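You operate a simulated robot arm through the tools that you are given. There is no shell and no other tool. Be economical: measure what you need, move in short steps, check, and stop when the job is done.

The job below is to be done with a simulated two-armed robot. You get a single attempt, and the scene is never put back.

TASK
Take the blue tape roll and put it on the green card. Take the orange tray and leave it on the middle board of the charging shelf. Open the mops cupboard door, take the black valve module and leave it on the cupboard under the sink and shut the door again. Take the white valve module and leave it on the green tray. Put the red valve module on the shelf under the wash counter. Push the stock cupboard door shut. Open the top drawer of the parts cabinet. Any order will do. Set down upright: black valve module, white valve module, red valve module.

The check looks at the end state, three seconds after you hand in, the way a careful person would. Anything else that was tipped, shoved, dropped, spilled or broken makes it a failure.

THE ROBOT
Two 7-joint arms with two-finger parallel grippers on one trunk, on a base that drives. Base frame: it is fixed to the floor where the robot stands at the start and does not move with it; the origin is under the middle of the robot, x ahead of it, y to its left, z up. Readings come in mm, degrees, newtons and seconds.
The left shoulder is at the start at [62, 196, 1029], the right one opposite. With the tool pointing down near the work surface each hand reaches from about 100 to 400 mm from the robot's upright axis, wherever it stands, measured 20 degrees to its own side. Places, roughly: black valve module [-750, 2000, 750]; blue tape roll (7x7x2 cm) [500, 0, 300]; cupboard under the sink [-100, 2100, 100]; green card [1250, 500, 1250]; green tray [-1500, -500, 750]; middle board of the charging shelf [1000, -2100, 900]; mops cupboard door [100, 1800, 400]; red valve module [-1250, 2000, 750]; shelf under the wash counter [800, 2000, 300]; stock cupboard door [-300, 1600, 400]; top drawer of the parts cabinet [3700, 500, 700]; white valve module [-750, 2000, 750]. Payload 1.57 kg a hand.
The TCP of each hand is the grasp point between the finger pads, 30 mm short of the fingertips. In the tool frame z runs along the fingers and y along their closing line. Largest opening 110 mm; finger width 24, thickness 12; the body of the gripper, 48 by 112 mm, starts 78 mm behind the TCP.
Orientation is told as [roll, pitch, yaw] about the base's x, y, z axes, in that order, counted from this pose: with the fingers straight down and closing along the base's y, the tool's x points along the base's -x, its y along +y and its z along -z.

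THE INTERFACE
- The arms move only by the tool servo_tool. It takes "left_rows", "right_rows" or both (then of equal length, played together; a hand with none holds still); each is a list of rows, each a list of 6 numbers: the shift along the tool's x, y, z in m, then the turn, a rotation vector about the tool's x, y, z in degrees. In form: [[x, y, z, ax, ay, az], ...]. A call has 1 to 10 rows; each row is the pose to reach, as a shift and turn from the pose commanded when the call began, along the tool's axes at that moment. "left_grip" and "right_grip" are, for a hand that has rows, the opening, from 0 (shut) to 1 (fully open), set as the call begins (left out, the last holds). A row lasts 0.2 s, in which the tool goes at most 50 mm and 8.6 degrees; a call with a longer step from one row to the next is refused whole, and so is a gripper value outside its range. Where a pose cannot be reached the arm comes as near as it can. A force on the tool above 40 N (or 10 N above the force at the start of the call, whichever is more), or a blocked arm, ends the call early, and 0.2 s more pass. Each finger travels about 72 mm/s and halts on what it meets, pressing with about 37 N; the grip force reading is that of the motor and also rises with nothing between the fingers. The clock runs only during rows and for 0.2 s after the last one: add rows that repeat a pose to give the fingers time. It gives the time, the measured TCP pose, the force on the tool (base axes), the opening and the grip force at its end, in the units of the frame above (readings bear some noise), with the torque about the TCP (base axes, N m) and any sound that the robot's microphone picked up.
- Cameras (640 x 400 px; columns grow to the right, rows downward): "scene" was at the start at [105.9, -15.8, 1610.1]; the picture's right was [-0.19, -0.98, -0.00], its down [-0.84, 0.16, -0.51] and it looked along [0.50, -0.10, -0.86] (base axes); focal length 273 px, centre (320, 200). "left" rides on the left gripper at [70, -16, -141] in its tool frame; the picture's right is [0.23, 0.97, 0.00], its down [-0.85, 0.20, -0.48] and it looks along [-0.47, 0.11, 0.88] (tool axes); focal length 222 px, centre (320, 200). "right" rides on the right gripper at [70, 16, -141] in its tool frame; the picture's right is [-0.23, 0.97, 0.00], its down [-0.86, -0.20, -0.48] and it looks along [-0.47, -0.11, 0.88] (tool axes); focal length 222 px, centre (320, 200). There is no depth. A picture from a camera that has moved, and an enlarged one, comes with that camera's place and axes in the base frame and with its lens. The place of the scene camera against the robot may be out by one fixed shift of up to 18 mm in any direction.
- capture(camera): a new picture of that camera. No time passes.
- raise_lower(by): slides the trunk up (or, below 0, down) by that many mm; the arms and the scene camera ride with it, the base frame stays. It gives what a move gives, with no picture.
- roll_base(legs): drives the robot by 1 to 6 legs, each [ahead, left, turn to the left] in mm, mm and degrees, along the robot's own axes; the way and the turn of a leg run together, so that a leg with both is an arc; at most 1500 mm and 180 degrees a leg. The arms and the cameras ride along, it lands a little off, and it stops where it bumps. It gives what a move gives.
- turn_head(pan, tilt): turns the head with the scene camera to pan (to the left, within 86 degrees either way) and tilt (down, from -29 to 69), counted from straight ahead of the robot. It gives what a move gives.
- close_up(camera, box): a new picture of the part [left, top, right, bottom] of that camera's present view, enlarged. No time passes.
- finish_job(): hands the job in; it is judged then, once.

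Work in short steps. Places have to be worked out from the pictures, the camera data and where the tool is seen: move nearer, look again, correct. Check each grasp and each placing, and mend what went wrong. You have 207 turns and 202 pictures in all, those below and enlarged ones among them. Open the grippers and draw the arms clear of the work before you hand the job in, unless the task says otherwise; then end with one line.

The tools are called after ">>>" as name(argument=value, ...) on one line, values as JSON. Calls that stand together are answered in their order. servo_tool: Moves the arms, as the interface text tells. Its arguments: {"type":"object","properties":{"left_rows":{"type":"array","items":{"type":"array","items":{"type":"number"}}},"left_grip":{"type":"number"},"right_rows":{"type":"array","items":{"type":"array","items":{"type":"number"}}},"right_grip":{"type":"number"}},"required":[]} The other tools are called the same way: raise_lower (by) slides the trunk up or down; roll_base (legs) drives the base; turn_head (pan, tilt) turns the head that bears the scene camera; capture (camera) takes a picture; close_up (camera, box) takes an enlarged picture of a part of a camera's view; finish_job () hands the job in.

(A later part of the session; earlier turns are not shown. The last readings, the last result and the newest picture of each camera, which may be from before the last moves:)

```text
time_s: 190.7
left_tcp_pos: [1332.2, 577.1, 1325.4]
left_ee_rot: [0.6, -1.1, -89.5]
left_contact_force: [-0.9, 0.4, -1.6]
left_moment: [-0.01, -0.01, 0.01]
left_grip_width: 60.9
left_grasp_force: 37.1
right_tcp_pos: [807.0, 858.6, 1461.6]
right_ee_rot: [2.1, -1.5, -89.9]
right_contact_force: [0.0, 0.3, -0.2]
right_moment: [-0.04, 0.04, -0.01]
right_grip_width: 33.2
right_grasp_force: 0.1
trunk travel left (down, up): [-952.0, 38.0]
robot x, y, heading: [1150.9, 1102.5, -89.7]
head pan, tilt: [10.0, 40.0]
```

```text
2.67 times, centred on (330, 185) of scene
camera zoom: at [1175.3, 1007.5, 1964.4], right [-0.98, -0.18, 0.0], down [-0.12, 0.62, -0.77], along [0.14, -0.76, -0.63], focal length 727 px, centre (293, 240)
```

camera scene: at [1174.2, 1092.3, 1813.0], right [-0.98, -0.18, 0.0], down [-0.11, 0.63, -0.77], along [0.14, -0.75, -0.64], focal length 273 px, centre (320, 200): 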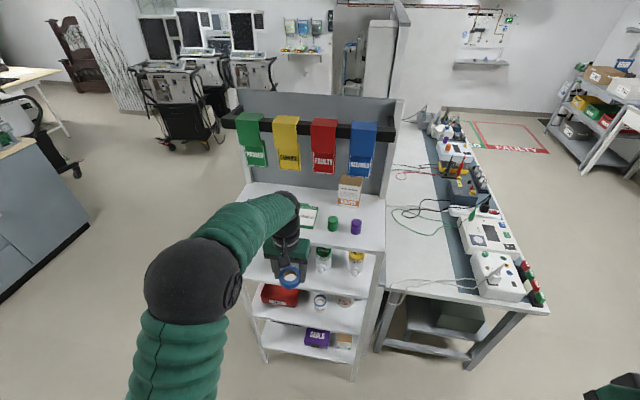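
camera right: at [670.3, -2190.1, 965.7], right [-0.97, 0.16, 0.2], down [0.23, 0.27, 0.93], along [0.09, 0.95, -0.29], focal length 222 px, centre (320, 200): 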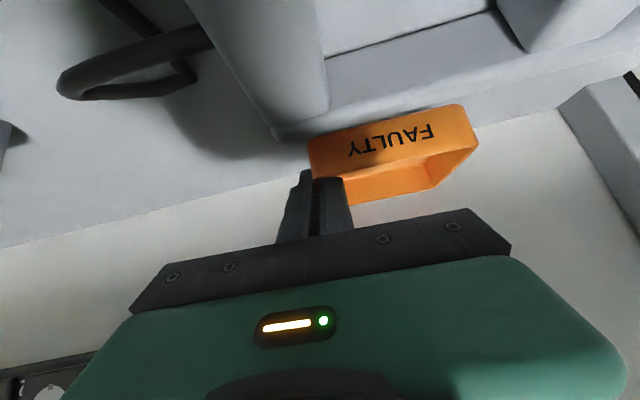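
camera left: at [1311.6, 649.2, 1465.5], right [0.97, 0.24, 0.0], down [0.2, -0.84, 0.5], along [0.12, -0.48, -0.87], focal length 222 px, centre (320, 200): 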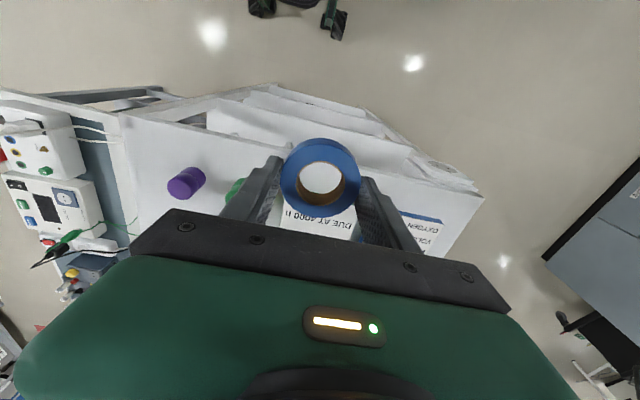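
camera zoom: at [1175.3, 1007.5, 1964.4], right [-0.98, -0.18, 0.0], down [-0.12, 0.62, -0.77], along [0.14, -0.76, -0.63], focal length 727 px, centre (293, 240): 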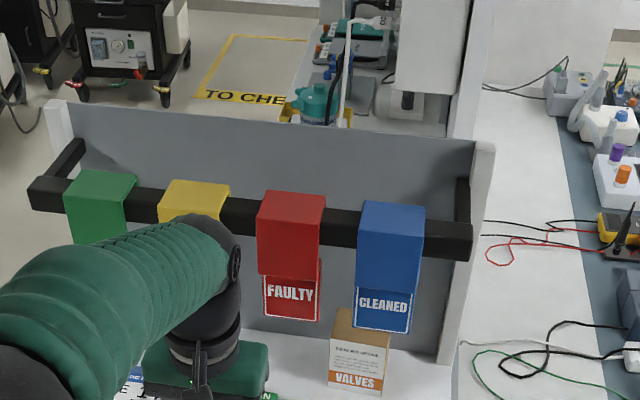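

Card centre ≈(1342,458), tags' front at y≈380. I trim 11 mm sideways and move in 60 mm, then check.

>>> servo_tool(left_rows=[[0, 0.011, 0.0, 0, 0, 0], [0, 0.011, 0.03, 0, 0, 0], [0, 0.011, 0.03, 0, 0, 0]])

>>> roll_base(legs=[[65, 0, 0]])

>>> capture(camera="left")

>>> close_up(camera="scene", box=[230, 130, 390, 250])

```text
time_s: 191.5
left_tcp_pos: [1344.4, 567.1, 1291.4]
left_ee_rot: [0.6, -0.6, -89.5]
left_contact_force: [-0.7, -0.5, -0.7]
left_moment: [0.01, 0.01, 0.01]
left_grip_width: 60.8
left_grasp_force: 37.1
right_tcp_pos: [807.8, 847.3, 1460.5]
right_ee_rot: [2.1, -1.0, -89.9]
right_contact_force: [-0.4, 0.5, -0.2]
right_moment: [0.01, -0.01, 0.01]
right_grip_width: 33.2
right_grasp_force: 0.0
trunk travel left (down, up): [-952.0, 38.0]
robot x, y, heading: [1155.3, 1099.3, -89.4]
head pan, tilt: [10.0, 40.0]
```

```text
time_s: 192.4
left_tcp_pos: [1342.7, 511.4, 1297.0]
left_ee_rot: [0.6, -1.1, -89.6]
left_contact_force: [-0.2, 0.4, 0.3]
left_moment: [-0.04, 0.0, -0.01]
left_grip_width: 60.4
left_grasp_force: 36.8
right_tcp_pos: [806.6, 792.3, 1463.8]
right_ee_rot: [2.0, -1.6, -90.0]
right_contact_force: [-1.4, 0.4, 1.0]
right_moment: [-0.03, -0.01, 0.0]
right_grip_width: 32.7
right_grasp_force: 0.0
trunk travel left (down, up): [-952.0, 38.0]
robot x, y, heading: [1154.4, 1034.3, -89.6]
head pan, tilt: [10.0, 40.0]
```

```text
118 pictures are left
camera left: at [1323.6, 582.5, 1436.5], right [0.97, 0.23, 0.0], down [0.2, -0.84, 0.5], along [0.12, -0.48, -0.87], focal length 222 px, centre (320, 200)
```

left: 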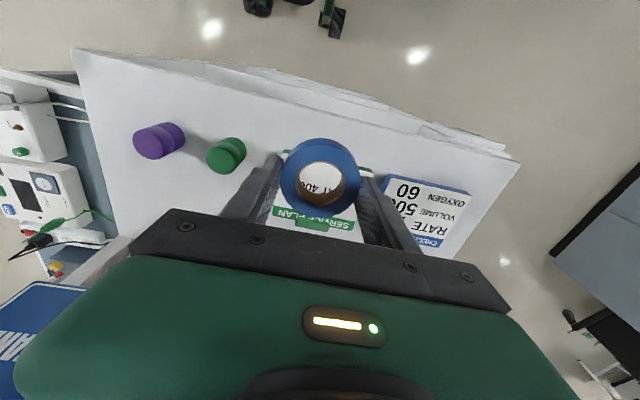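

```text
3.33 times, centred on (310, 190) of scene
camera zoom: at [1176.2, 938.9, 1964.3], right [-0.98, -0.18, 0.0], down [-0.11, 0.62, -0.77], along [0.14, -0.76, -0.64], focal length 909 px, centre (353, 233)
```

zoom: 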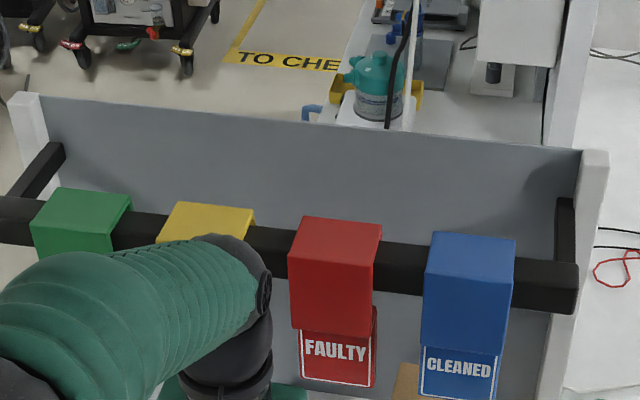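

The card's visible extents give a centre near (1350,467). I move the hand in 43 mm, then lower 45 mm and look.

>>> servo_tool(left_rows=[[-0.02, 0.003, 0, 0, 1.1, 0], [-0.043, 0.005, 0, 0, 1.1, 0], [-0.043, 0.005, 0.02, 0, 1.1, 0], [-0.043, 0.005, 0.04, 0, 1.1, 0], [-0.043, 0.005, 0.04, 0, 1.1, 0]])

>>> capture(camera="left")

>>> capture(camera="scene")

```text
time_s: 193.7
left_tcp_pos: [1348.4, 449.3, 1249.9]
left_ee_rot: [0.4, 0.8, -89.6]
left_contact_force: [-0.6, 0.2, 0.1]
left_moment: [0.0, 0.01, 0.0]
left_grip_width: 60.5
left_grasp_force: 37.0
right_tcp_pos: [807.6, 774.0, 1459.5]
right_ee_rot: [2.2, -0.7, -90.0]
right_contact_force: [-0.9, 0.8, -0.2]
right_moment: [-0.02, -0.01, -0.01]
right_grip_width: 33.0
right_grasp_force: 0.1
trunk travel left (down, up): [-952.0, 38.0]
robot x, y, heading: [1153.3, 1034.1, -89.7]
head pan, tilt: [10.0, 40.0]
```

```text
116 pictures are left
camera left: at [1328.9, 517.4, 1391.9], right [0.97, 0.23, 0.01], down [0.2, -0.86, 0.47], along [0.12, -0.45, -0.88], focal length 222 px, centre (320, 200)
```

left: 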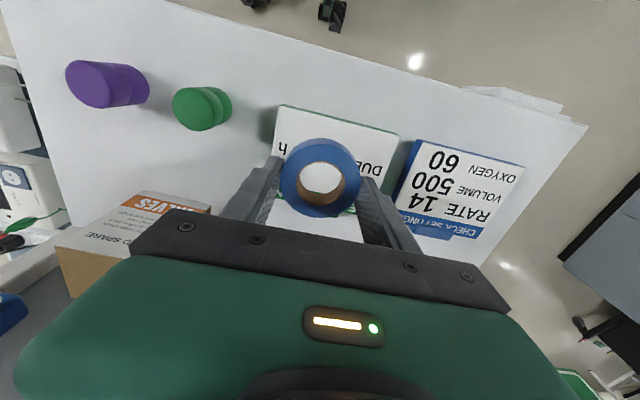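

```text
115 pictures are left
camera scene: at [1176.0, 910.5, 1962.5], right [-0.98, -0.18, 0.0], down [-0.11, 0.64, -0.76], along [0.14, -0.75, -0.65], focal length 273 px, centre (320, 200)
```

scene: 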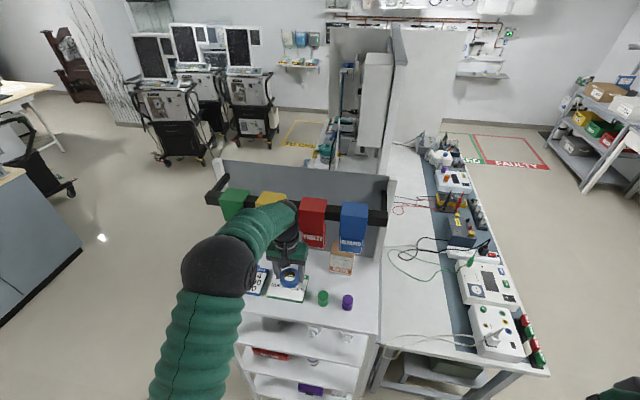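

Now settled: TCP (1348,449) against card centre about (1351,456). I trim and lower gently to contact.

>>> servo_tool(left_rows=[[0.006, 0.002, 0.0, 0, -0.8, 0], [0.006, 0.002, 0.005, 0, -0.8, 0], [0.006, 0.002, 0.008, 0, -0.8, 0], [0.006, 0.002, 0.008, 0, -0.8, 0]])

>>> capture(camera="left")

```text
time_s: 194.7
left_tcp_pos: [1350.4, 461.3, 1243.3]
left_ee_rot: [0.4, -0.2, -89.6]
left_contact_force: [1.0, 0.5, -0.8]
left_moment: [0.0, -0.01, 0.02]
left_grip_width: 60.6
left_grasp_force: 37.0
right_tcp_pos: [806.1, 779.7, 1461.0]
right_ee_rot: [2.0, -1.1, -90.1]
right_contact_force: [-0.7, -0.6, -0.5]
right_moment: [-0.01, -0.02, -0.01]
right_grip_width: 32.6
right_grasp_force: 0.1
trunk travel left (down, up): [-952.0, 38.0]
robot x, y, heading: [1155.4, 1037.5, -89.9]
head pan, tilt: [10.0, 40.0]
```

```text
114 pictures are left
camera left: at [1330.6, 531.8, 1385.6], right [0.97, 0.23, 0.01], down [0.2, -0.85, 0.48], along [0.12, -0.47, -0.88], focal length 222 px, centre (320, 200)
```

left: 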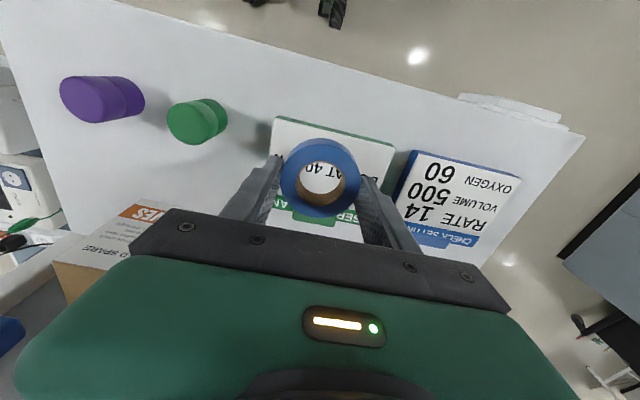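

Tape is over the middle of the card. Keep lowering in fine steps.

>>> servo_tool(left_rows=[[0, 0, 0.003, 0, 0, 0], [0, 0, 0.006, 0, 0, 0], [0, 0, 0.009, 0, 0, 0], [0, 0, 0.012, 0, 0, 0], [0, 0, 0.015, 0, 0, 0], [0, 0, 0.018, 0, 0, 0]])

>>> capture(camera="left")

```text
time_s: 196.1
left_tcp_pos: [1349.9, 459.4, 1225.0]
left_ee_rot: [0.5, -0.3, -89.6]
left_contact_force: [-0.2, 0.4, -0.9]
left_moment: [-0.03, -0.01, -0.02]
left_grip_width: 60.6
left_grasp_force: 37.3
right_tcp_pos: [806.7, 778.7, 1459.2]
right_ee_rot: [2.0, -0.9, -90.0]
right_contact_force: [0.6, 0.2, -0.6]
right_moment: [0.0, -0.03, -0.02]
right_grip_width: 33.1
right_grasp_force: 0.0
trunk travel left (down, up): [-952.0, 38.0]
robot x, y, heading: [1153.3, 1035.7, -89.6]
head pan, tilt: [10.0, 40.0]
```

```text
113 pictures are left
camera left: at [1331.2, 530.1, 1366.2], right [0.97, 0.23, 0.01], down [0.2, -0.85, 0.48], along [0.12, -0.47, -0.88], focal length 222 px, centre (320, 200)
```

left: 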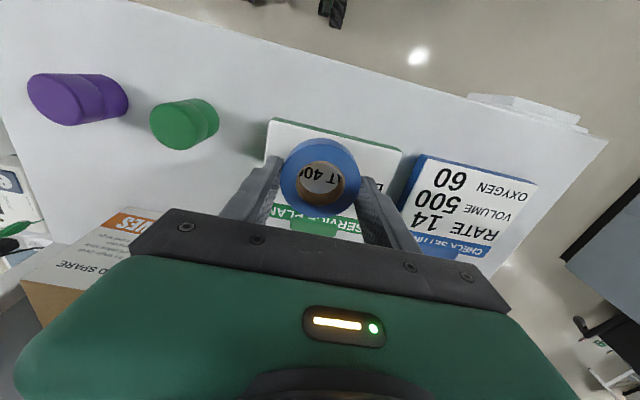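

No contact yet at tape-bottom z≈1195. Continue lowering.

>>> servo_tool(left_rows=[[0, 0, 0.003, 0, 0, 0], [0, 0, 0.006, 0, 0, 0], [0, 0, 0.009, 0, 0, 0], [0, 0, 0.012, 0, 0, 0], [0, 0, 0.015, 0, 0, 0], [0, 0, 0.018, 0, 0, 0], [0, 0, 0.021, 0, 0, 0], [0, 0, 0.024, 0, 0, 0]])

>>> capture(camera="left")

```text
time_s: 197.9
left_tcp_pos: [1351.8, 459.5, 1207.4]
left_ee_rot: [0.5, -0.9, -89.5]
left_contact_force: [1.0, 7.3, 19.2]
left_moment: [0.49, 0.43, -0.17]
left_grip_width: 60.6
left_grasp_force: 36.8
right_tcp_pos: [806.1, 782.4, 1460.7]
right_ee_rot: [2.1, -1.1, -90.1]
right_contact_force: [-0.9, 0.0, 0.0]
right_moment: [0.01, -0.02, 0.01]
right_grip_width: 32.8
right_grasp_force: 0.0
trunk travel left (down, up): [-952.0, 38.0]
robot x, y, heading: [1154.4, 1034.7, -89.6]
head pan, tilt: [10.0, 40.0]
stopped in row 8 (left hand): the force on the tool passed its limit at 41 N (the readings are from after the stop); the commanded pose is now the measured one
```

```text
112 pictures are left
camera left: at [1331.2, 531.5, 1348.5], right [0.97, 0.24, 0.01], down [0.2, -0.85, 0.49], along [0.12, -0.48, -0.87], focal length 222 px, centre (320, 200)
```

left: 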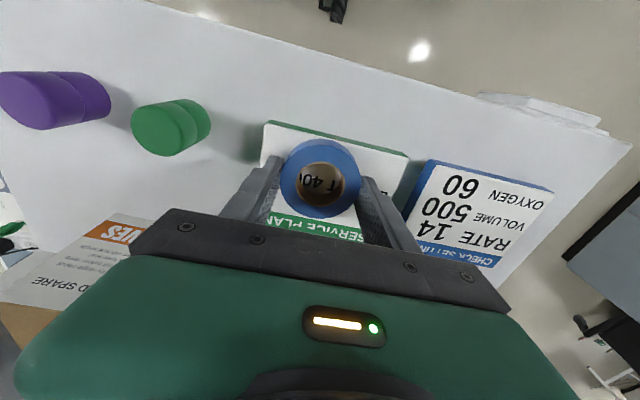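

Contact: the roll sits mid-card. Release and lift straight up.

>>> servo_tool(left_rows=[[0, 0, -0.001, 0, 0, 0], [0, 0, -0.001, 0, 0, 0], [0, 0, -0.001, 0, 0, 0], [0, 0, -0.03, 0, 0, 0], [0, 0, -0.06, 0, 0, 0], [0, 0, -0.09, 0, 0, 0]], left_grip=0.8)

>>> capture(camera="left")

```text
time_s: 199.3
left_tcp_pos: [1350.8, 459.7, 1294.3]
left_ee_rot: [0.5, -0.8, -89.6]
left_contact_force: [-0.4, 1.4, 0.2]
left_moment: [0.0, 0.0, -0.01]
left_grip_width: 88.2
left_grasp_force: 0.1
right_tcp_pos: [806.7, 779.8, 1460.0]
right_ee_rot: [2.0, -1.2, -90.0]
right_contact_force: [0.8, -0.1, -0.3]
right_moment: [-0.04, -0.02, -0.01]
right_grip_width: 32.9
right_grasp_force: 0.0
trunk travel left (down, up): [-952.0, 38.0]
robot x, y, heading: [1153.4, 1033.3, -89.8]
head pan, tilt: [10.0, 40.0]
```

```text
111 pictures are left
camera left: at [1331.0, 531.8, 1435.7], right [0.97, 0.24, 0.01], down [0.2, -0.85, 0.49], along [0.12, -0.48, -0.87], focal length 222 px, centre (320, 200)
```

left: 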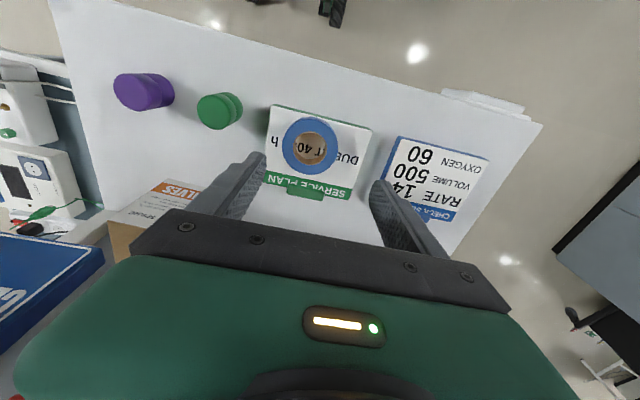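

The tape roll lies on the green card. Next the parts cabinet: I back off, turn to face +x and drive toward it.

>>> roll_base(legs=[[-220, 0, 0], [0, 0, 89.8], [1400, 0, 0], [0, -500, 0]])

>>> turn_head(pan=0, tilt=30)

>>> capture(camera="scene")

```text
time_s: 214.0
left_tcp_pos: [3136.5, 935.9, 1293.3]
left_ee_rot: [0.3, -0.7, -0.3]
left_contact_force: [-0.5, 0.3, -0.5]
left_moment: [-0.04, 0.0, -0.01]
left_grip_width: 88.0
left_grasp_force: 0.1
right_tcp_pos: [2809.1, 397.2, 1460.1]
right_ee_rot: [1.8, -1.0, -0.8]
right_contact_force: [0.4, -0.6, 0.4]
right_moment: [0.01, 0.01, -0.01]
right_grip_width: 32.8
right_grasp_force: 0.0
trunk travel left (down, up): [-952.0, 38.0]
robot x, y, heading: [2556.3, 740.4, -0.7]
head pan, tilt: [10.0, 40.0]
```

```text
time_s: 214.7
left_tcp_pos: [3136.0, 927.9, 1294.9]
left_ee_rot: [0.6, -0.7, -0.3]
left_contact_force: [0.2, -0.5, -0.1]
left_moment: [-0.01, -0.01, -0.03]
left_grip_width: 88.3
left_grasp_force: 0.0
right_tcp_pos: [2807.5, 387.0, 1459.5]
right_ee_rot: [2.1, -1.0, -0.8]
right_contact_force: [0.8, -0.4, -0.2]
right_moment: [-0.01, -0.02, 0.05]
right_grip_width: 33.1
right_grasp_force: 0.1
trunk travel left (down, up): [-952.0, 38.0]
robot x, y, heading: [2554.1, 741.4, -0.7]
head pan, tilt: [0.0, 30.0]
```

```text
110 pictures are left
camera scene: at [2685.9, 732.4, 1978.2], right [-0.01, -1.0, 0.0], down [-0.5, 0.01, -0.86], along [0.86, -0.01, -0.5], focal length 273 px, centre (320, 200)
```

scene: 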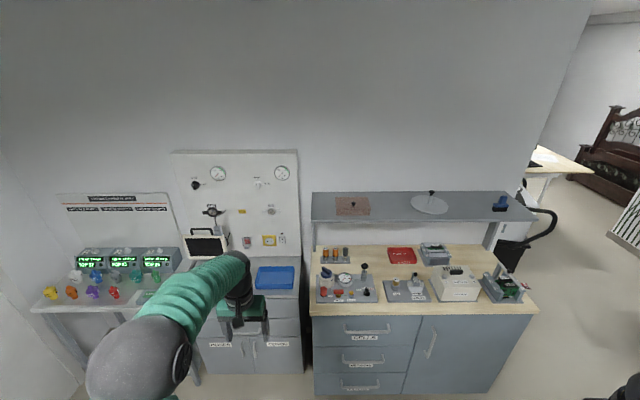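

The parts cabinet is the right-hand unit with three drawers. I zoom on the drawer front.

>>> close_up(camera="scene", box=[300, 290, 460, 400])

```text
3.64 times, centred on (380, 345) of scene
camera zoom: at [2685.9, 732.4, 1978.2], right [-0.01, -1.0, 0.0], down [-0.5, 0.01, -0.86], along [0.86, -0.01, -0.5], focal length 992 px, centre (102, -327)
```

zoom: 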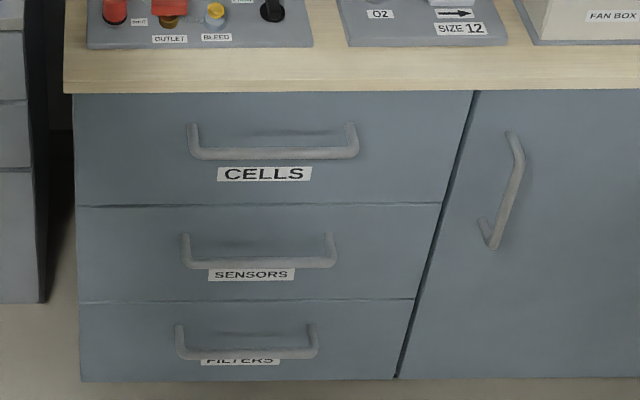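

The handle is a horizontal bar. I'll grip it with fingers pointing forward and closing vertically, using the left hand: lower the trunk and turn the tool forward first.

>>> raise_lower(by=-400)

>>> raise_lower(by=-180)

>>> servo_tool(left_rows=[[0.02, 0.015, 0, 0, -8, 0], [0.04, 0.03, 0, 0, -16, 0], [0.06, 0.045, 0, 0, -24, 0], [0.08, 0.06, 0, 0, -32, 0], [0.1, 0.07, 0, 0, -40, 0], [0.12, 0.08, 0, 0, -48, 0], [0.13, 0.09, 0, 0, -56, 0], [0.13, 0.1, 0, 0, -64, 0], [0.13, 0.1, 0, 0, -72, 0], [0.13, 0.1, 0, 0, -80, 0]])

>>> turn_head(pan=-5, tilt=30)

>>> capture(camera="scene")

```text
time_s: 218.5
left_tcp_pos: [3135.3, 932.3, 894.4]
left_ee_rot: [0.4, -0.7, -0.3]
left_contact_force: [0.5, 0.5, 0.0]
left_moment: [0.03, 0.04, 0.02]
left_grip_width: 87.9
left_grasp_force: 0.1
right_tcp_pos: [2808.5, 393.5, 1060.9]
right_ee_rot: [2.0, -1.0, -0.8]
right_contact_force: [0.5, -0.5, -0.2]
right_moment: [-0.02, 0.0, -0.01]
right_grip_width: 32.9
right_grasp_force: 0.1
trunk travel left (down, up): [-552.0, 438.0]
robot x, y, heading: [2554.3, 742.4, -0.7]
head pan, tilt: [0.0, 30.0]
```

```text
time_s: 220.5
left_tcp_pos: [3134.6, 932.9, 715.2]
left_ee_rot: [0.5, -0.8, -0.3]
left_contact_force: [0.1, -1.1, -0.5]
left_moment: [0.0, -0.04, -0.01]
left_grip_width: 88.0
left_grasp_force: 0.0
right_tcp_pos: [2808.0, 392.1, 879.9]
right_ee_rot: [2.0, -1.0, -0.7]
right_contact_force: [-0.6, -0.1, 0.4]
right_moment: [0.04, 0.01, -0.01]
right_grip_width: 32.8
right_grasp_force: 0.1
trunk travel left (down, up): [-372.0, 618.0]
robot x, y, heading: [2557.3, 741.4, -0.7]
head pan, tilt: [0.0, 30.0]
```

```text
time_s: 222.7
left_tcp_pos: [3023.9, 1048.6, 692.6]
left_ee_rot: [2.2, -81.0, -2.6]
left_contact_force: [0.0, 0.2, -0.3]
left_moment: [0.01, -0.02, -0.01]
left_grip_width: 88.1
left_grasp_force: 0.1
left hand out of reach, approached as far as the arm can: row 6, 7, 8, 9, 10
right_tcp_pos: [2807.9, 395.1, 881.8]
right_ee_rot: [1.9, -0.9, -0.8]
right_contact_force: [-0.4, -0.3, 0.3]
right_moment: [0.02, -0.02, 0.0]
right_grip_width: 33.0
right_grasp_force: 0.1
trunk travel left (down, up): [-372.0, 618.0]
robot x, y, heading: [2554.4, 739.6, -0.9]
head pan, tilt: [0.0, 30.0]
```

```text
time_s: 223.4
left_tcp_pos: [3025.0, 1048.9, 693.9]
left_ee_rot: [2.3, -80.8, -2.7]
left_contact_force: [-0.5, -0.5, -0.2]
left_moment: [0.0, 0.01, -0.03]
left_grip_width: 88.1
left_grasp_force: 0.1
right_tcp_pos: [2808.0, 393.5, 879.8]
right_ee_rot: [2.0, -1.0, -0.7]
right_contact_force: [-0.6, -0.5, 0.0]
right_moment: [-0.01, 0.01, -0.01]
right_grip_width: 33.2
right_grasp_force: 0.1
trunk travel left (down, up): [-372.0, 618.0]
robot x, y, heading: [2556.0, 744.9, -0.7]
head pan, tilt: [-5.0, 30.0]
```

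```text
108 pictures are left
camera scene: at [2683.5, 733.0, 1398.4], right [-0.1, -1.0, 0.0], down [-0.5, 0.05, -0.87], along [0.86, -0.08, -0.5], focal length 273 px, centre (320, 200)
```

scene: 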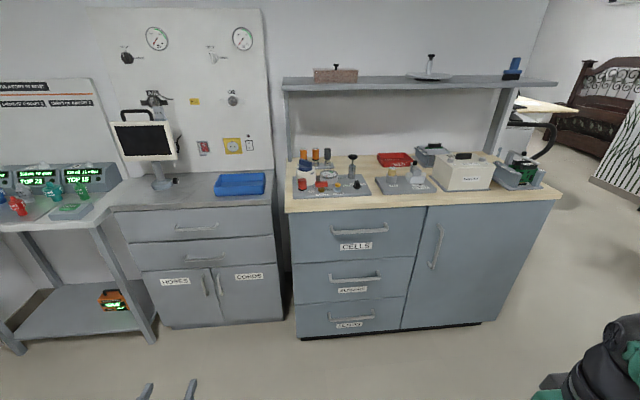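

Handle triangulates to (3477,509,805). I roll the tool 90° so it closes vertically.

>>> servo_tool(left_rows=[[0, 0, 0, 0, 0, 8.5], [0, 0, 0, 0, 0, 17], [0, 0, 0, 0, 0, 25.5], [0, 0, 0, 0, 0, 34], [0, 0, 0, 0, 0, 42.5], [0, 0, 0, 0, 0, 51], [0, 0, 0, 0, 0, 59.5], [0, 0, 0, 0, 0, 68], [0, 0, 0, 0, 0, 76.5], [0, 0, 0, 0, 0, 85]])

>>> capture(camera="left")

```text
time_s: 225.6
left_tcp_pos: [3026.1, 1048.0, 695.0]
left_ee_rot: [80.7, -4.4, -89.6]
left_contact_force: [-1.1, -0.1, -0.4]
left_moment: [0.0, 0.0, -0.03]
left_grip_width: 87.9
left_grasp_force: 0.0
right_tcp_pos: [2808.5, 392.0, 881.4]
right_ee_rot: [2.0, -1.1, -0.9]
right_contact_force: [-0.5, -0.4, -0.3]
right_moment: [0.02, 0.03, 0.01]
right_grip_width: 33.2
right_grasp_force: 0.1
trunk travel left (down, up): [-372.0, 618.0]
robot x, y, heading: [2555.1, 742.7, -0.6]
head pan, tilt: [-5.0, 30.0]
```

```text
107 pictures are left
camera left: at [2881.9, 1116.6, 696.1], right [0.15, 0.3, 0.94], down [-0.43, -0.84, 0.34], along [0.89, -0.46, 0.0], focal length 222 px, centre (320, 200)
```

left: 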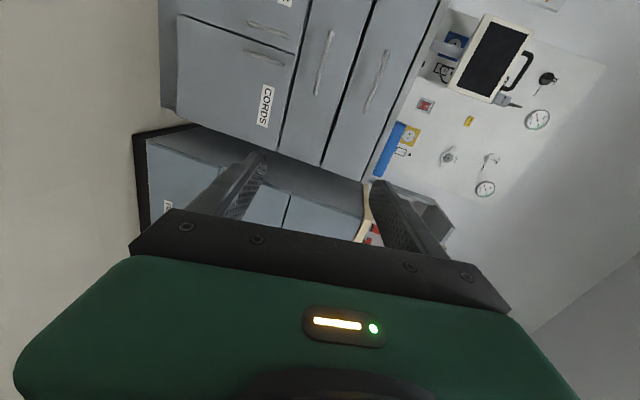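

The tool now points forward, closing vertically. I raise 110 mm, shift right 539 mm, advance 320 mm and check alignment with the handle.

>>> raise_lower(by=112)

>>> roll_base(legs=[[0, -539, 0.7], [320, 0, 0]])

>>> servo_tool(left_rows=[[0, 0, 0, 0, 0, 0], [0, 0, 0, 0, 0, 0]], left_grip=0.5)

>>> capture(camera="left")

>>> turn_head(pan=20, tilt=45)

>>> capture(camera="scene")

```text
time_s: 227.0
left_tcp_pos: [3026.9, 1047.1, 807.6]
left_ee_rot: [80.9, -4.6, -89.5]
left_contact_force: [-1.1, 0.0, -0.7]
left_moment: [0.02, 0.0, 0.0]
left_grip_width: 88.0
left_grasp_force: 0.1
right_tcp_pos: [2807.5, 394.2, 993.1]
right_ee_rot: [2.0, -1.0, -0.7]
right_contact_force: [0.0, -1.4, -0.1]
right_moment: [0.0, 0.0, 0.01]
right_grip_width: 32.9
right_grasp_force: 0.0
trunk travel left (down, up): [-484.0, 506.0]
robot x, y, heading: [2554.2, 740.5, -0.8]
head pan, tilt: [-5.0, 30.0]
```

```text
time_s: 231.9
left_tcp_pos: [3335.4, 509.3, 806.0]
left_ee_rot: [80.7, -4.5, -88.7]
left_contact_force: [0.7, -0.4, -0.3]
left_moment: [-0.05, 0.02, 0.02]
left_grip_width: 88.0
left_grasp_force: 0.0
right_tcp_pos: [3127.6, -149.1, 992.5]
right_ee_rot: [2.1, -1.0, 0.3]
right_contact_force: [-0.5, -0.8, -0.7]
right_moment: [0.01, 0.01, 0.0]
right_grip_width: 33.1
right_grasp_force: 0.1
trunk travel left (down, up): [-484.0, 506.0]
robot x, y, heading: [2867.1, 197.4, 0.1]
head pan, tilt: [-5.0, 30.0]
```

```text
time_s: 232.5
left_tcp_pos: [3334.3, 510.1, 805.7]
left_ee_rot: [80.6, -4.4, -88.7]
left_contact_force: [-0.4, -0.6, 0.0]
left_moment: [-0.04, -0.02, 0.02]
left_grip_width: 55.3
left_grasp_force: 0.0
right_tcp_pos: [3127.2, -148.0, 992.6]
right_ee_rot: [2.0, -1.0, 0.1]
right_contact_force: [0.2, -0.9, -0.7]
right_moment: [0.01, 0.03, -0.01]
right_grip_width: 32.9
right_grasp_force: 0.1
trunk travel left (down, up): [-484.0, 506.0]
robot x, y, heading: [2865.7, 196.1, 0.5]
head pan, tilt: [-5.0, 30.0]
```

```text
106 pictures are left
camera left: at [3188.3, 576.4, 807.6], right [0.15, 0.31, 0.94], down [-0.42, -0.84, 0.34], along [0.9, -0.44, 0.0], focal length 222 px, centre (320, 200)
```

left: 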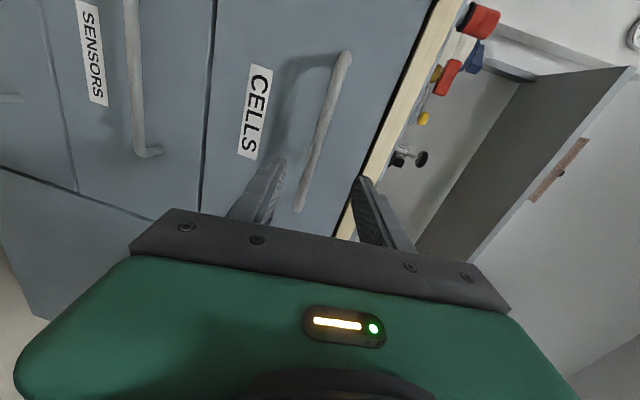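

```text
time_s: 233.4
left_tcp_pos: [3333.2, 509.8, 805.9]
left_ee_rot: [80.8, -4.5, -88.6]
left_contact_force: [0.2, -0.8, -0.7]
left_moment: [0.01, 0.02, -0.03]
left_grip_width: 54.8
left_grasp_force: 0.1
right_tcp_pos: [3127.2, -149.7, 993.7]
right_ee_rot: [1.9, -1.0, 0.2]
right_contact_force: [-0.1, 0.1, 0.3]
right_moment: [-0.01, -0.02, -0.02]
right_grip_width: 33.1
right_grasp_force: 0.1
trunk travel left (down, up): [-484.0, 506.0]
robot x, y, heading: [2871.9, 198.4, 0.4]
head pan, tilt: [20.0, 45.0]
```

```text
105 pictures are left
camera scene: at [2983.1, 223.6, 1487.8], right [0.35, -0.94, 0.0], down [-0.66, -0.25, -0.71], along [0.66, 0.25, -0.71], focal length 273 px, centre (320, 200)
```

scene: 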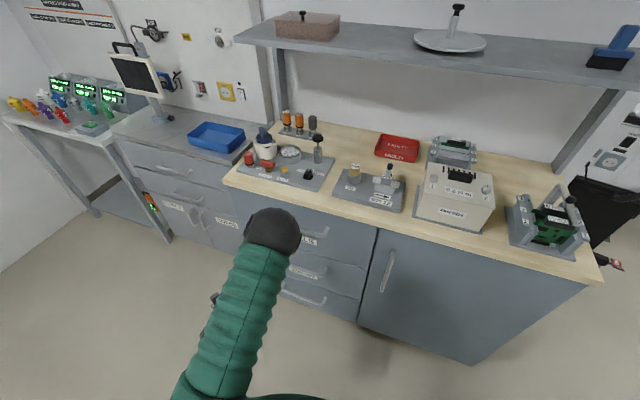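

Handle bar lies at z≈779, x≈3480–3495. I lower 27 mm and advance 100 mm.

>>> raise_lower(by=-27)

>>> roll_base(legs=[[100, 0, -0.4]])

>>> capture(camera="left")

```text
time_s: 234.1
left_tcp_pos: [3334.1, 509.9, 779.8]
left_ee_rot: [80.8, -4.5, -88.6]
left_contact_force: [0.8, -0.5, 0.4]
left_moment: [0.0, -0.01, -0.02]
left_grip_width: 55.1
left_grasp_force: 0.0
right_tcp_pos: [3126.2, -148.9, 966.4]
right_ee_rot: [1.9, -1.0, 0.2]
right_contact_force: [-0.2, -0.2, -0.9]
right_moment: [0.0, -0.02, -0.03]
right_grip_width: 32.8
right_grasp_force: 0.0
trunk travel left (down, up): [-457.0, 533.0]
robot x, y, heading: [2867.7, 195.5, 0.0]
head pan, tilt: [20.0, 45.0]
```

```text
time_s: 235.2
left_tcp_pos: [3437.4, 506.2, 777.9]
left_ee_rot: [80.7, -4.5, -89.1]
left_contact_force: [0.0, -0.4, 0.3]
left_moment: [0.04, -0.01, 0.01]
left_grip_width: 55.1
left_grasp_force: 0.1
right_tcp_pos: [3221.7, -150.6, 965.4]
right_ee_rot: [2.0, -0.9, -0.5]
right_contact_force: [0.5, -0.1, 0.5]
right_moment: [-0.02, 0.07, 0.04]
right_grip_width: 32.9
right_grasp_force: 0.1
trunk travel left (down, up): [-457.0, 533.0]
robot x, y, heading: [2965.6, 197.4, -0.1]
head pan, tilt: [20.0, 45.0]
```

```text
104 pictures are left
camera left: at [3291.5, 573.5, 780.4], right [0.15, 0.3, 0.94], down [-0.43, -0.84, 0.34], along [0.89, -0.45, 0.0], focal length 222 px, centre (320, 200)
```

left: 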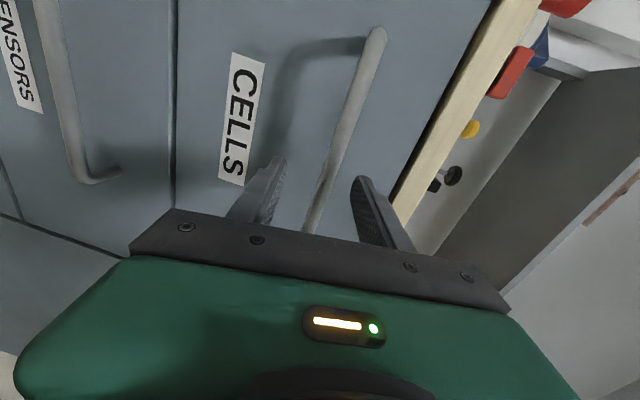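

The bar is between the fingertips. I advance 22 mm more and close.

>>> roll_base(legs=[[22, 0, 0]])

>>> servo_tool(left_rows=[[0, 0, 0, 0, 0, 0], [0, 0, 0, 0, 0, 0], [0, 0, 0, 0, 0, 0], [0, 0, 0, 0, 0, 0]], left_grip=0)

>>> capture(camera="left")

```text
time_s: 236.0
left_tcp_pos: [3456.7, 505.4, 780.0]
left_ee_rot: [80.8, -4.5, -89.1]
left_contact_force: [-1.0, -0.9, 0.1]
left_moment: [-0.01, 0.01, 0.03]
left_grip_width: 55.1
left_grasp_force: 0.0
right_tcp_pos: [3243.3, -150.7, 964.9]
right_ee_rot: [2.0, -1.0, -0.3]
right_contact_force: [-0.3, -0.2, -0.5]
right_moment: [0.02, 0.03, -0.03]
right_grip_width: 33.0
right_grasp_force: 0.1
trunk travel left (down, up): [-457.0, 533.0]
robot x, y, heading: [2988.4, 198.5, -0.1]
head pan, tilt: [20.0, 45.0]
```

```text
time_s: 237.0
left_tcp_pos: [3456.4, 505.5, 783.6]
left_ee_rot: [81.3, -4.3, -89.1]
left_contact_force: [7.7, 7.9, 30.6]
left_moment: [0.84, -0.72, 0.05]
left_grip_width: 15.6
left_grasp_force: 31.4
right_tcp_pos: [3242.8, -152.9, 966.8]
right_ee_rot: [2.0, -1.0, -0.4]
right_contact_force: [0.0, 0.5, -0.5]
right_moment: [-0.01, 0.01, 0.05]
right_grip_width: 32.9
right_grasp_force: 0.1
trunk travel left (down, up): [-457.0, 533.0]
robot x, y, heading: [2992.6, 197.0, -0.1]
head pan, tilt: [20.0, 45.0]
```

```text
103 pictures are left
camera left: at [3312.0, 573.6, 783.5], right [0.14, 0.3, 0.94], down [-0.43, -0.84, 0.33], along [0.89, -0.45, 0.01], focal length 222 px, centre (320, 200)
```

left: 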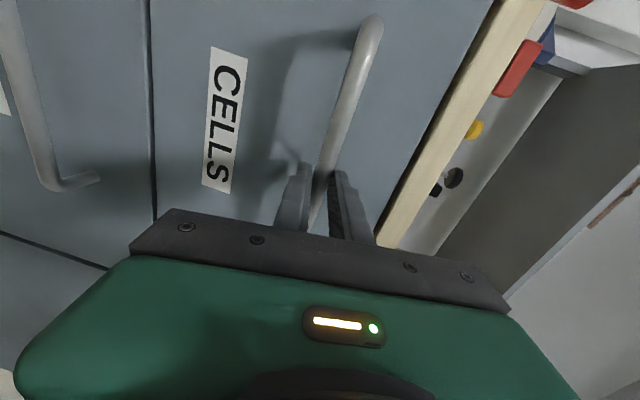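

Handle gripped (15.6 mm). I pull the drawer by backing the base 120 mm and check.

>>> roll_base(legs=[[-130, 0, 0]])

>>> capture(camera="scene")

```text
time_s: 237.8
left_tcp_pos: [3455.4, 505.4, 783.5]
left_ee_rot: [81.8, -4.2, -89.3]
left_contact_force: [5.5, -2.6, -3.9]
left_moment: [0.98, -0.01, 0.6]
left_grip_width: 15.1
left_grasp_force: 31.3
right_tcp_pos: [3237.9, -151.2, 963.9]
right_ee_rot: [2.0, -0.9, -0.4]
right_contact_force: [0.3, -0.6, -0.7]
right_moment: [0.04, -0.01, 0.0]
right_grip_width: 33.1
right_grasp_force: 0.0
trunk travel left (down, up): [-457.0, 533.0]
robot x, y, heading: [2985.5, 196.6, -0.1]
head pan, tilt: [20.0, 45.0]
stopped in leg 1: the force on the tool passed its limit at 47 N (the readings are from after the stop); the commanded pose is now the measured one
```

```text
102 pictures are left
camera scene: at [3099.6, 222.2, 1460.3], right [0.34, -0.94, 0.0], down [-0.67, -0.24, -0.71], along [0.66, 0.24, -0.71], focal length 273 px, centre (320, 200)
```

scene: 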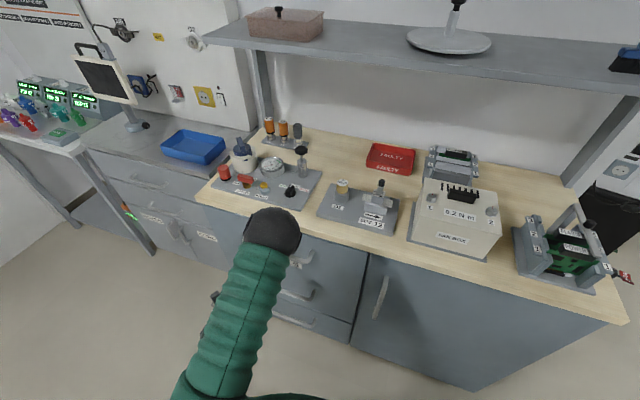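

The jerk of the base tripped the force limit. I pull gently with the arm instead.

>>> servo_tool(left_rows=[[0, 0, -0.004, 0, 0, 0], [0, 0, -0.008, 0, 0, 0], [0, 0, -0.014, 0, 0, 0], [0, 0, -0.02, 0, 0, 0], [0, 0, -0.028, 0, 0, 0], [0, 0, -0.036, 0, 0, 0]])

>>> capture(camera="left")

```text
time_s: 239.1
left_tcp_pos: [3440.2, 511.0, 781.9]
left_ee_rot: [83.3, -4.7, -90.3]
left_contact_force: [0.2, -25.5, 22.6]
left_moment: [0.76, -0.47, -0.78]
left_grip_width: 15.5
left_grasp_force: 31.9
left hand out of reach, approached as far as the arm can: row 2, 3, 4, 5, 6
right_tcp_pos: [3235.7, -149.9, 966.5]
right_ee_rot: [2.0, -1.1, -0.5]
right_contact_force: [0.1, 0.1, -0.1]
right_moment: [-0.03, 0.02, -0.01]
right_grip_width: 32.8
right_grasp_force: 0.1
trunk travel left (down, up): [-457.0, 533.0]
robot x, y, heading: [2985.7, 198.9, -0.0]
head pan, tilt: [20.0, 45.0]
stopped in row 6 (left hand): the force on the tool passed its limit at 43 N (the readings are from after the stop); the commanded pose is now the measured one
```

```text
101 pictures are left
camera left: at [3295.3, 581.1, 777.6], right [0.12, 0.3, 0.95], down [-0.46, -0.83, 0.32], along [0.88, -0.47, 0.04], focal length 222 px, centre (320, 200)
```

left: 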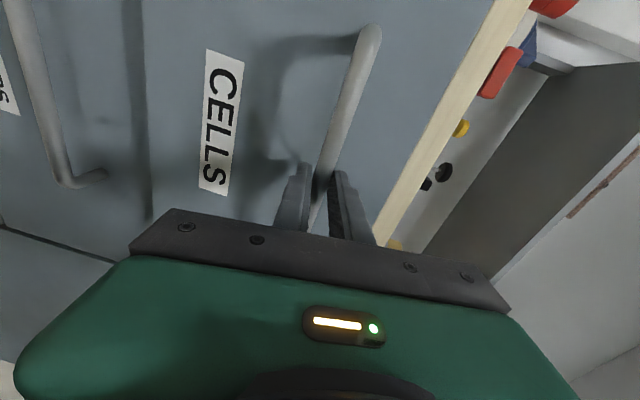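

The drawer moved ~15 mm; the arm can't fold further, so I use short base pulls now.

>>> roll_base(legs=[[-40, 0, 0]])

>>> roll_base(legs=[[-60, 0, 0]])

```text
time_s: 240.0
left_tcp_pos: [3397.6, 512.6, 783.8]
left_ee_rot: [82.9, -4.3, -89.8]
left_contact_force: [2.3, -21.1, 23.7]
left_moment: [0.92, -0.55, -0.03]
left_grip_width: 15.5
left_grasp_force: 31.2
right_tcp_pos: [3193.9, -153.7, 966.0]
right_ee_rot: [2.2, -1.1, -0.5]
right_contact_force: [0.4, 0.4, -0.5]
right_moment: [-0.03, -0.05, -0.01]
right_grip_width: 32.9
right_grasp_force: 0.1
trunk travel left (down, up): [-457.0, 533.0]
robot x, y, heading: [2945.6, 196.4, -0.2]
head pan, tilt: [20.0, 45.0]
```

```text
time_s: 241.0
left_tcp_pos: [3339.2, 514.0, 782.9]
left_ee_rot: [83.2, -4.5, -90.0]
left_contact_force: [2.4, -21.3, 20.2]
left_moment: [0.89, -0.44, 0.06]
left_grip_width: 15.4
left_grasp_force: 31.8
right_tcp_pos: [3135.3, -150.2, 967.2]
right_ee_rot: [1.9, -1.1, -0.5]
right_contact_force: [0.1, 0.3, -0.5]
right_moment: [-0.04, -0.01, 0.02]
right_grip_width: 33.1
right_grasp_force: 0.1
trunk travel left (down, up): [-457.0, 533.0]
robot x, y, heading: [2884.0, 197.8, -0.3]
head pan, tilt: [20.0, 45.0]
```

Works: the drawer is out ~120 mm. Pull twice more.

>>> roll_base(legs=[[-80, 0, 0]])

>>> roll_base(legs=[[-80, 0, 0]])

>>> capture(camera="scene")

```text
time_s: 242.0
left_tcp_pos: [3260.3, 513.3, 783.7]
left_ee_rot: [83.3, -4.7, -90.2]
left_contact_force: [2.7, -24.8, 17.5]
left_moment: [0.84, -0.32, -0.25]
left_grip_width: 15.7
left_grasp_force: 31.2
right_tcp_pos: [3055.8, -147.1, 967.1]
right_ee_rot: [1.8, -1.1, -0.4]
right_contact_force: [0.0, -0.6, -0.3]
right_moment: [-0.02, -0.04, -0.01]
right_grip_width: 32.9
right_grasp_force: 0.1
trunk travel left (down, up): [-457.0, 533.0]
robot x, y, heading: [2806.0, 194.4, 0.2]
head pan, tilt: [20.0, 45.0]
```

```text
time_s: 243.1
left_tcp_pos: [3180.6, 515.5, 782.3]
left_ee_rot: [83.5, -4.8, -90.3]
left_contact_force: [2.6, -26.3, 15.5]
left_moment: [0.8, -0.36, -0.39]
left_grip_width: 15.7
left_grasp_force: 32.1
right_tcp_pos: [2976.7, -146.5, 968.0]
right_ee_rot: [1.7, -0.9, -0.5]
right_contact_force: [-1.0, 0.7, 0.0]
right_moment: [0.01, -0.04, 0.01]
right_grip_width: 32.9
right_grasp_force: 0.1
trunk travel left (down, up): [-457.0, 533.0]
robot x, y, heading: [2725.1, 199.3, 0.0]
head pan, tilt: [20.0, 45.0]
```

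```text
100 pictures are left
camera scene: at [2836.2, 212.3, 1461.3], right [0.34, -0.94, -0.01], down [-0.66, -0.23, -0.71], along [0.67, 0.24, -0.7], focal length 273 px, centre (320, 200)
```

scene: 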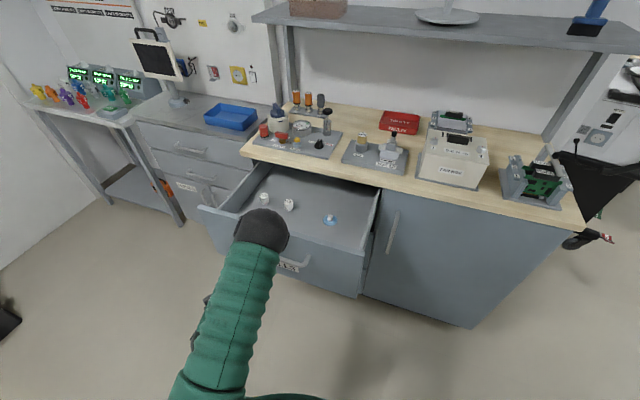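

The top drawer is open by ~275 mm. I release the handle and back straight away.

>>> servo_tool(left_rows=[[0, 0, 0, 0, 0, 0], [0, 0, 0, 0, 0, 0], [0, 0, 0, 0, 0, 0]], left_grip=0.6)

>>> roll_base(legs=[[-250, 0, 0]])

>>> capture(camera="scene")

```text
time_s: 243.9
left_tcp_pos: [3181.3, 518.5, 778.6]
left_ee_rot: [83.4, -5.2, -90.3]
left_contact_force: [-0.5, 0.3, 0.8]
left_moment: [-0.02, 0.01, 0.01]
left_grip_width: 65.9
left_grasp_force: 0.1
right_tcp_pos: [2979.5, -142.0, 969.3]
right_ee_rot: [1.5, -1.0, -0.5]
right_contact_force: [0.2, -0.1, 0.0]
right_moment: [0.03, -0.03, -0.03]
right_grip_width: 32.9
right_grasp_force: 0.1
trunk travel left (down, up): [-457.0, 533.0]
robot x, y, heading: [2725.1, 195.9, -0.3]
head pan, tilt: [20.0, 45.0]
```

```text
time_s: 245.7
left_tcp_pos: [2929.6, 521.6, 779.2]
left_ee_rot: [83.4, -5.3, -90.2]
left_contact_force: [-0.8, 0.5, -0.1]
left_moment: [-0.05, 0.02, -0.06]
left_grip_width: 66.1
left_grasp_force: 0.0
right_tcp_pos: [2728.1, -138.6, 971.0]
right_ee_rot: [1.3, -0.9, -0.3]
right_contact_force: [-0.2, 0.5, 0.1]
right_moment: [-0.01, -0.07, 0.01]
right_grip_width: 32.7
right_grasp_force: 0.1
trunk travel left (down, up): [-457.0, 533.0]
robot x, y, heading: [2473.5, 196.2, -0.1]
head pan, tilt: [20.0, 45.0]
```

```text
99 pictures are left
camera scene: at [2587.1, 224.0, 1460.7], right [0.34, -0.94, 0.0], down [-0.67, -0.24, -0.71], along [0.66, 0.24, -0.71], focal length 273 px, centre (320, 200)
```

scene: 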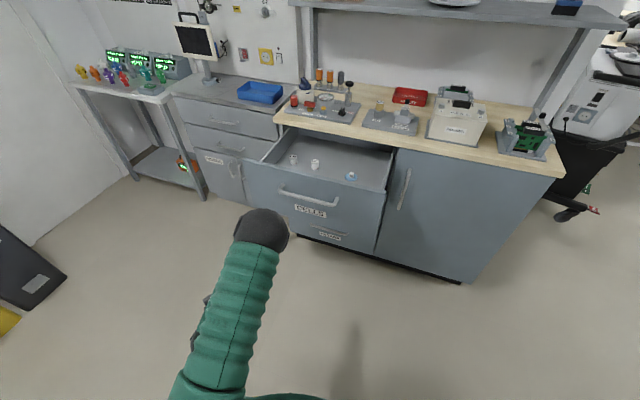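

Drawer done. Now to the sink side: I drive back along y≈1050 and face the sink cupboard.

>>> roll_base(legs=[[0, 800, 0], [-1450, 0, 0], [-1150, 0, 0], [0, 0, 90]])

>>> turn_head(pan=0, tilt=40)

>>> capture(camera="scene")

```text
time_s: 266.0
left_tcp_pos: [-409.0, 1506.9, 779.6]
left_ee_rot: [83.4, -5.4, -3.9]
left_contact_force: [0.5, -0.7, 0.2]
left_moment: [0.0, -0.02, 0.02]
left_grip_width: 66.3
left_grasp_force: 0.0
right_tcp_pos: [238.8, 1261.8, 969.1]
right_ee_rot: [1.2, -0.9, 86.0]
right_contact_force: [-0.1, 0.3, 0.5]
right_moment: [0.0, 0.0, -0.01]
right_grip_width: 33.2
right_grasp_force: 0.1
trunk travel left (down, up): [-457.0, 533.0]
robot x, y, heading: [-112.7, 1030.3, 86.2]
head pan, tilt: [20.0, 45.0]
```

```text
time_s: 266.8
left_tcp_pos: [-408.0, 1504.9, 780.0]
left_ee_rot: [83.5, -5.2, -3.9]
left_contact_force: [-0.3, 0.3, -0.1]
left_moment: [-0.05, 0.0, 0.01]
left_grip_width: 66.2
left_grasp_force: 0.1
right_tcp_pos: [238.8, 1262.3, 968.7]
right_ee_rot: [1.3, -0.9, 86.0]
right_contact_force: [-0.2, 0.0, 0.0]
right_moment: [-0.01, 0.0, 0.01]
right_grip_width: 33.1
right_grasp_force: 0.1
trunk travel left (down, up): [-457.0, 533.0]
robot x, y, heading: [-118.3, 1033.2, 86.3]
head pan, tilt: [0.0, 40.0]
```

```text
98 pictures are left
camera scene: at [-100.1, 1145.4, 1468.0], right [1.0, -0.06, 0.0], down [-0.04, -0.64, -0.77], along [0.05, 0.76, -0.64], focal length 273 px, centre (320, 200)
```

scene: 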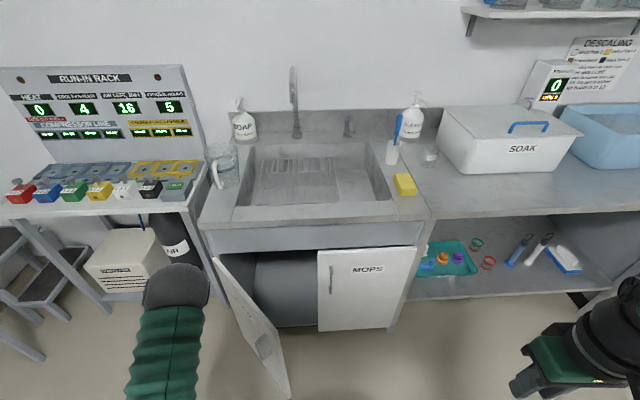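

I see all three modules on the run-in rack and the cupboard. Zoom on modules and on the cupboard interior.

>>> close_up(camera="scene", box=[0, 140, 220, 240])

>>> close_up(camera="scene", box=[200, 230, 440, 380])

>>> close_up(camera="scene", box=[390, 200, 640, 320])

```text
2.91 times, centred on (110, 190) of scene
camera zoom: at [-100.1, 1145.4, 1468.0], right [1.0, -0.06, 0.0], down [-0.04, -0.64, -0.77], along [0.05, 0.76, -0.64], focal length 793 px, centre (931, 229)
```

zoom: 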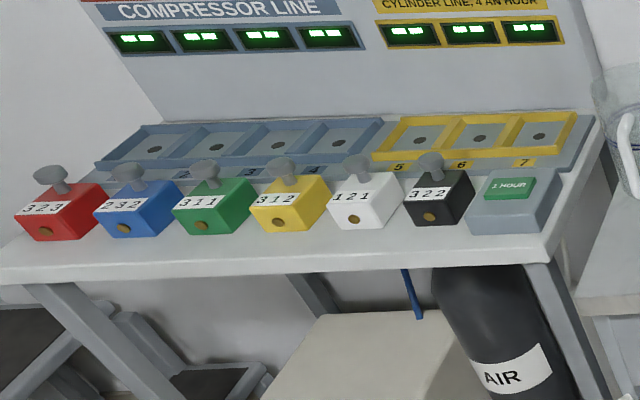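

```text
2.67 times, centred on (320, 305) of scene
camera zoom: at [-100.1, 1145.4, 1468.0], right [1.0, -0.06, 0.0], down [-0.04, -0.64, -0.77], along [0.05, 0.76, -0.64], focal length 727 px, centre (320, -80)
```

zoom: 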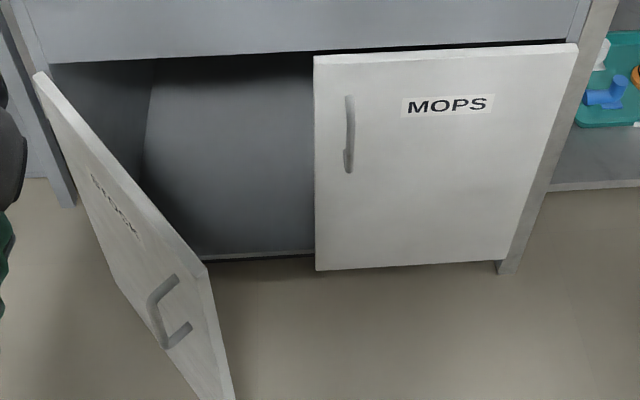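

```text
2.56 times, centred on (515, 260) of scene
camera zoom: at [-100.1, 1145.4, 1468.0], right [1.0, -0.06, 0.0], down [-0.04, -0.64, -0.77], along [0.05, 0.76, -0.64], focal length 698 px, centre (-179, 46)
```

zoom: 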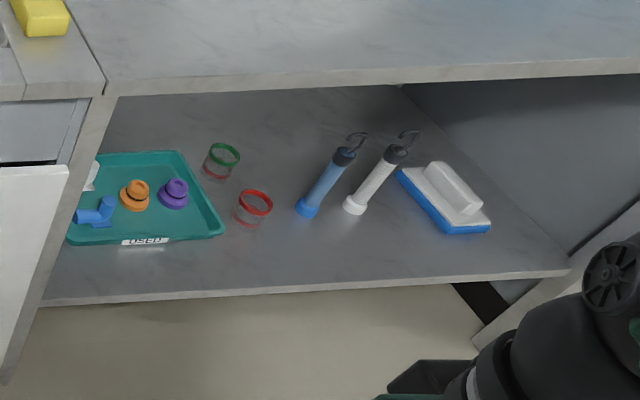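

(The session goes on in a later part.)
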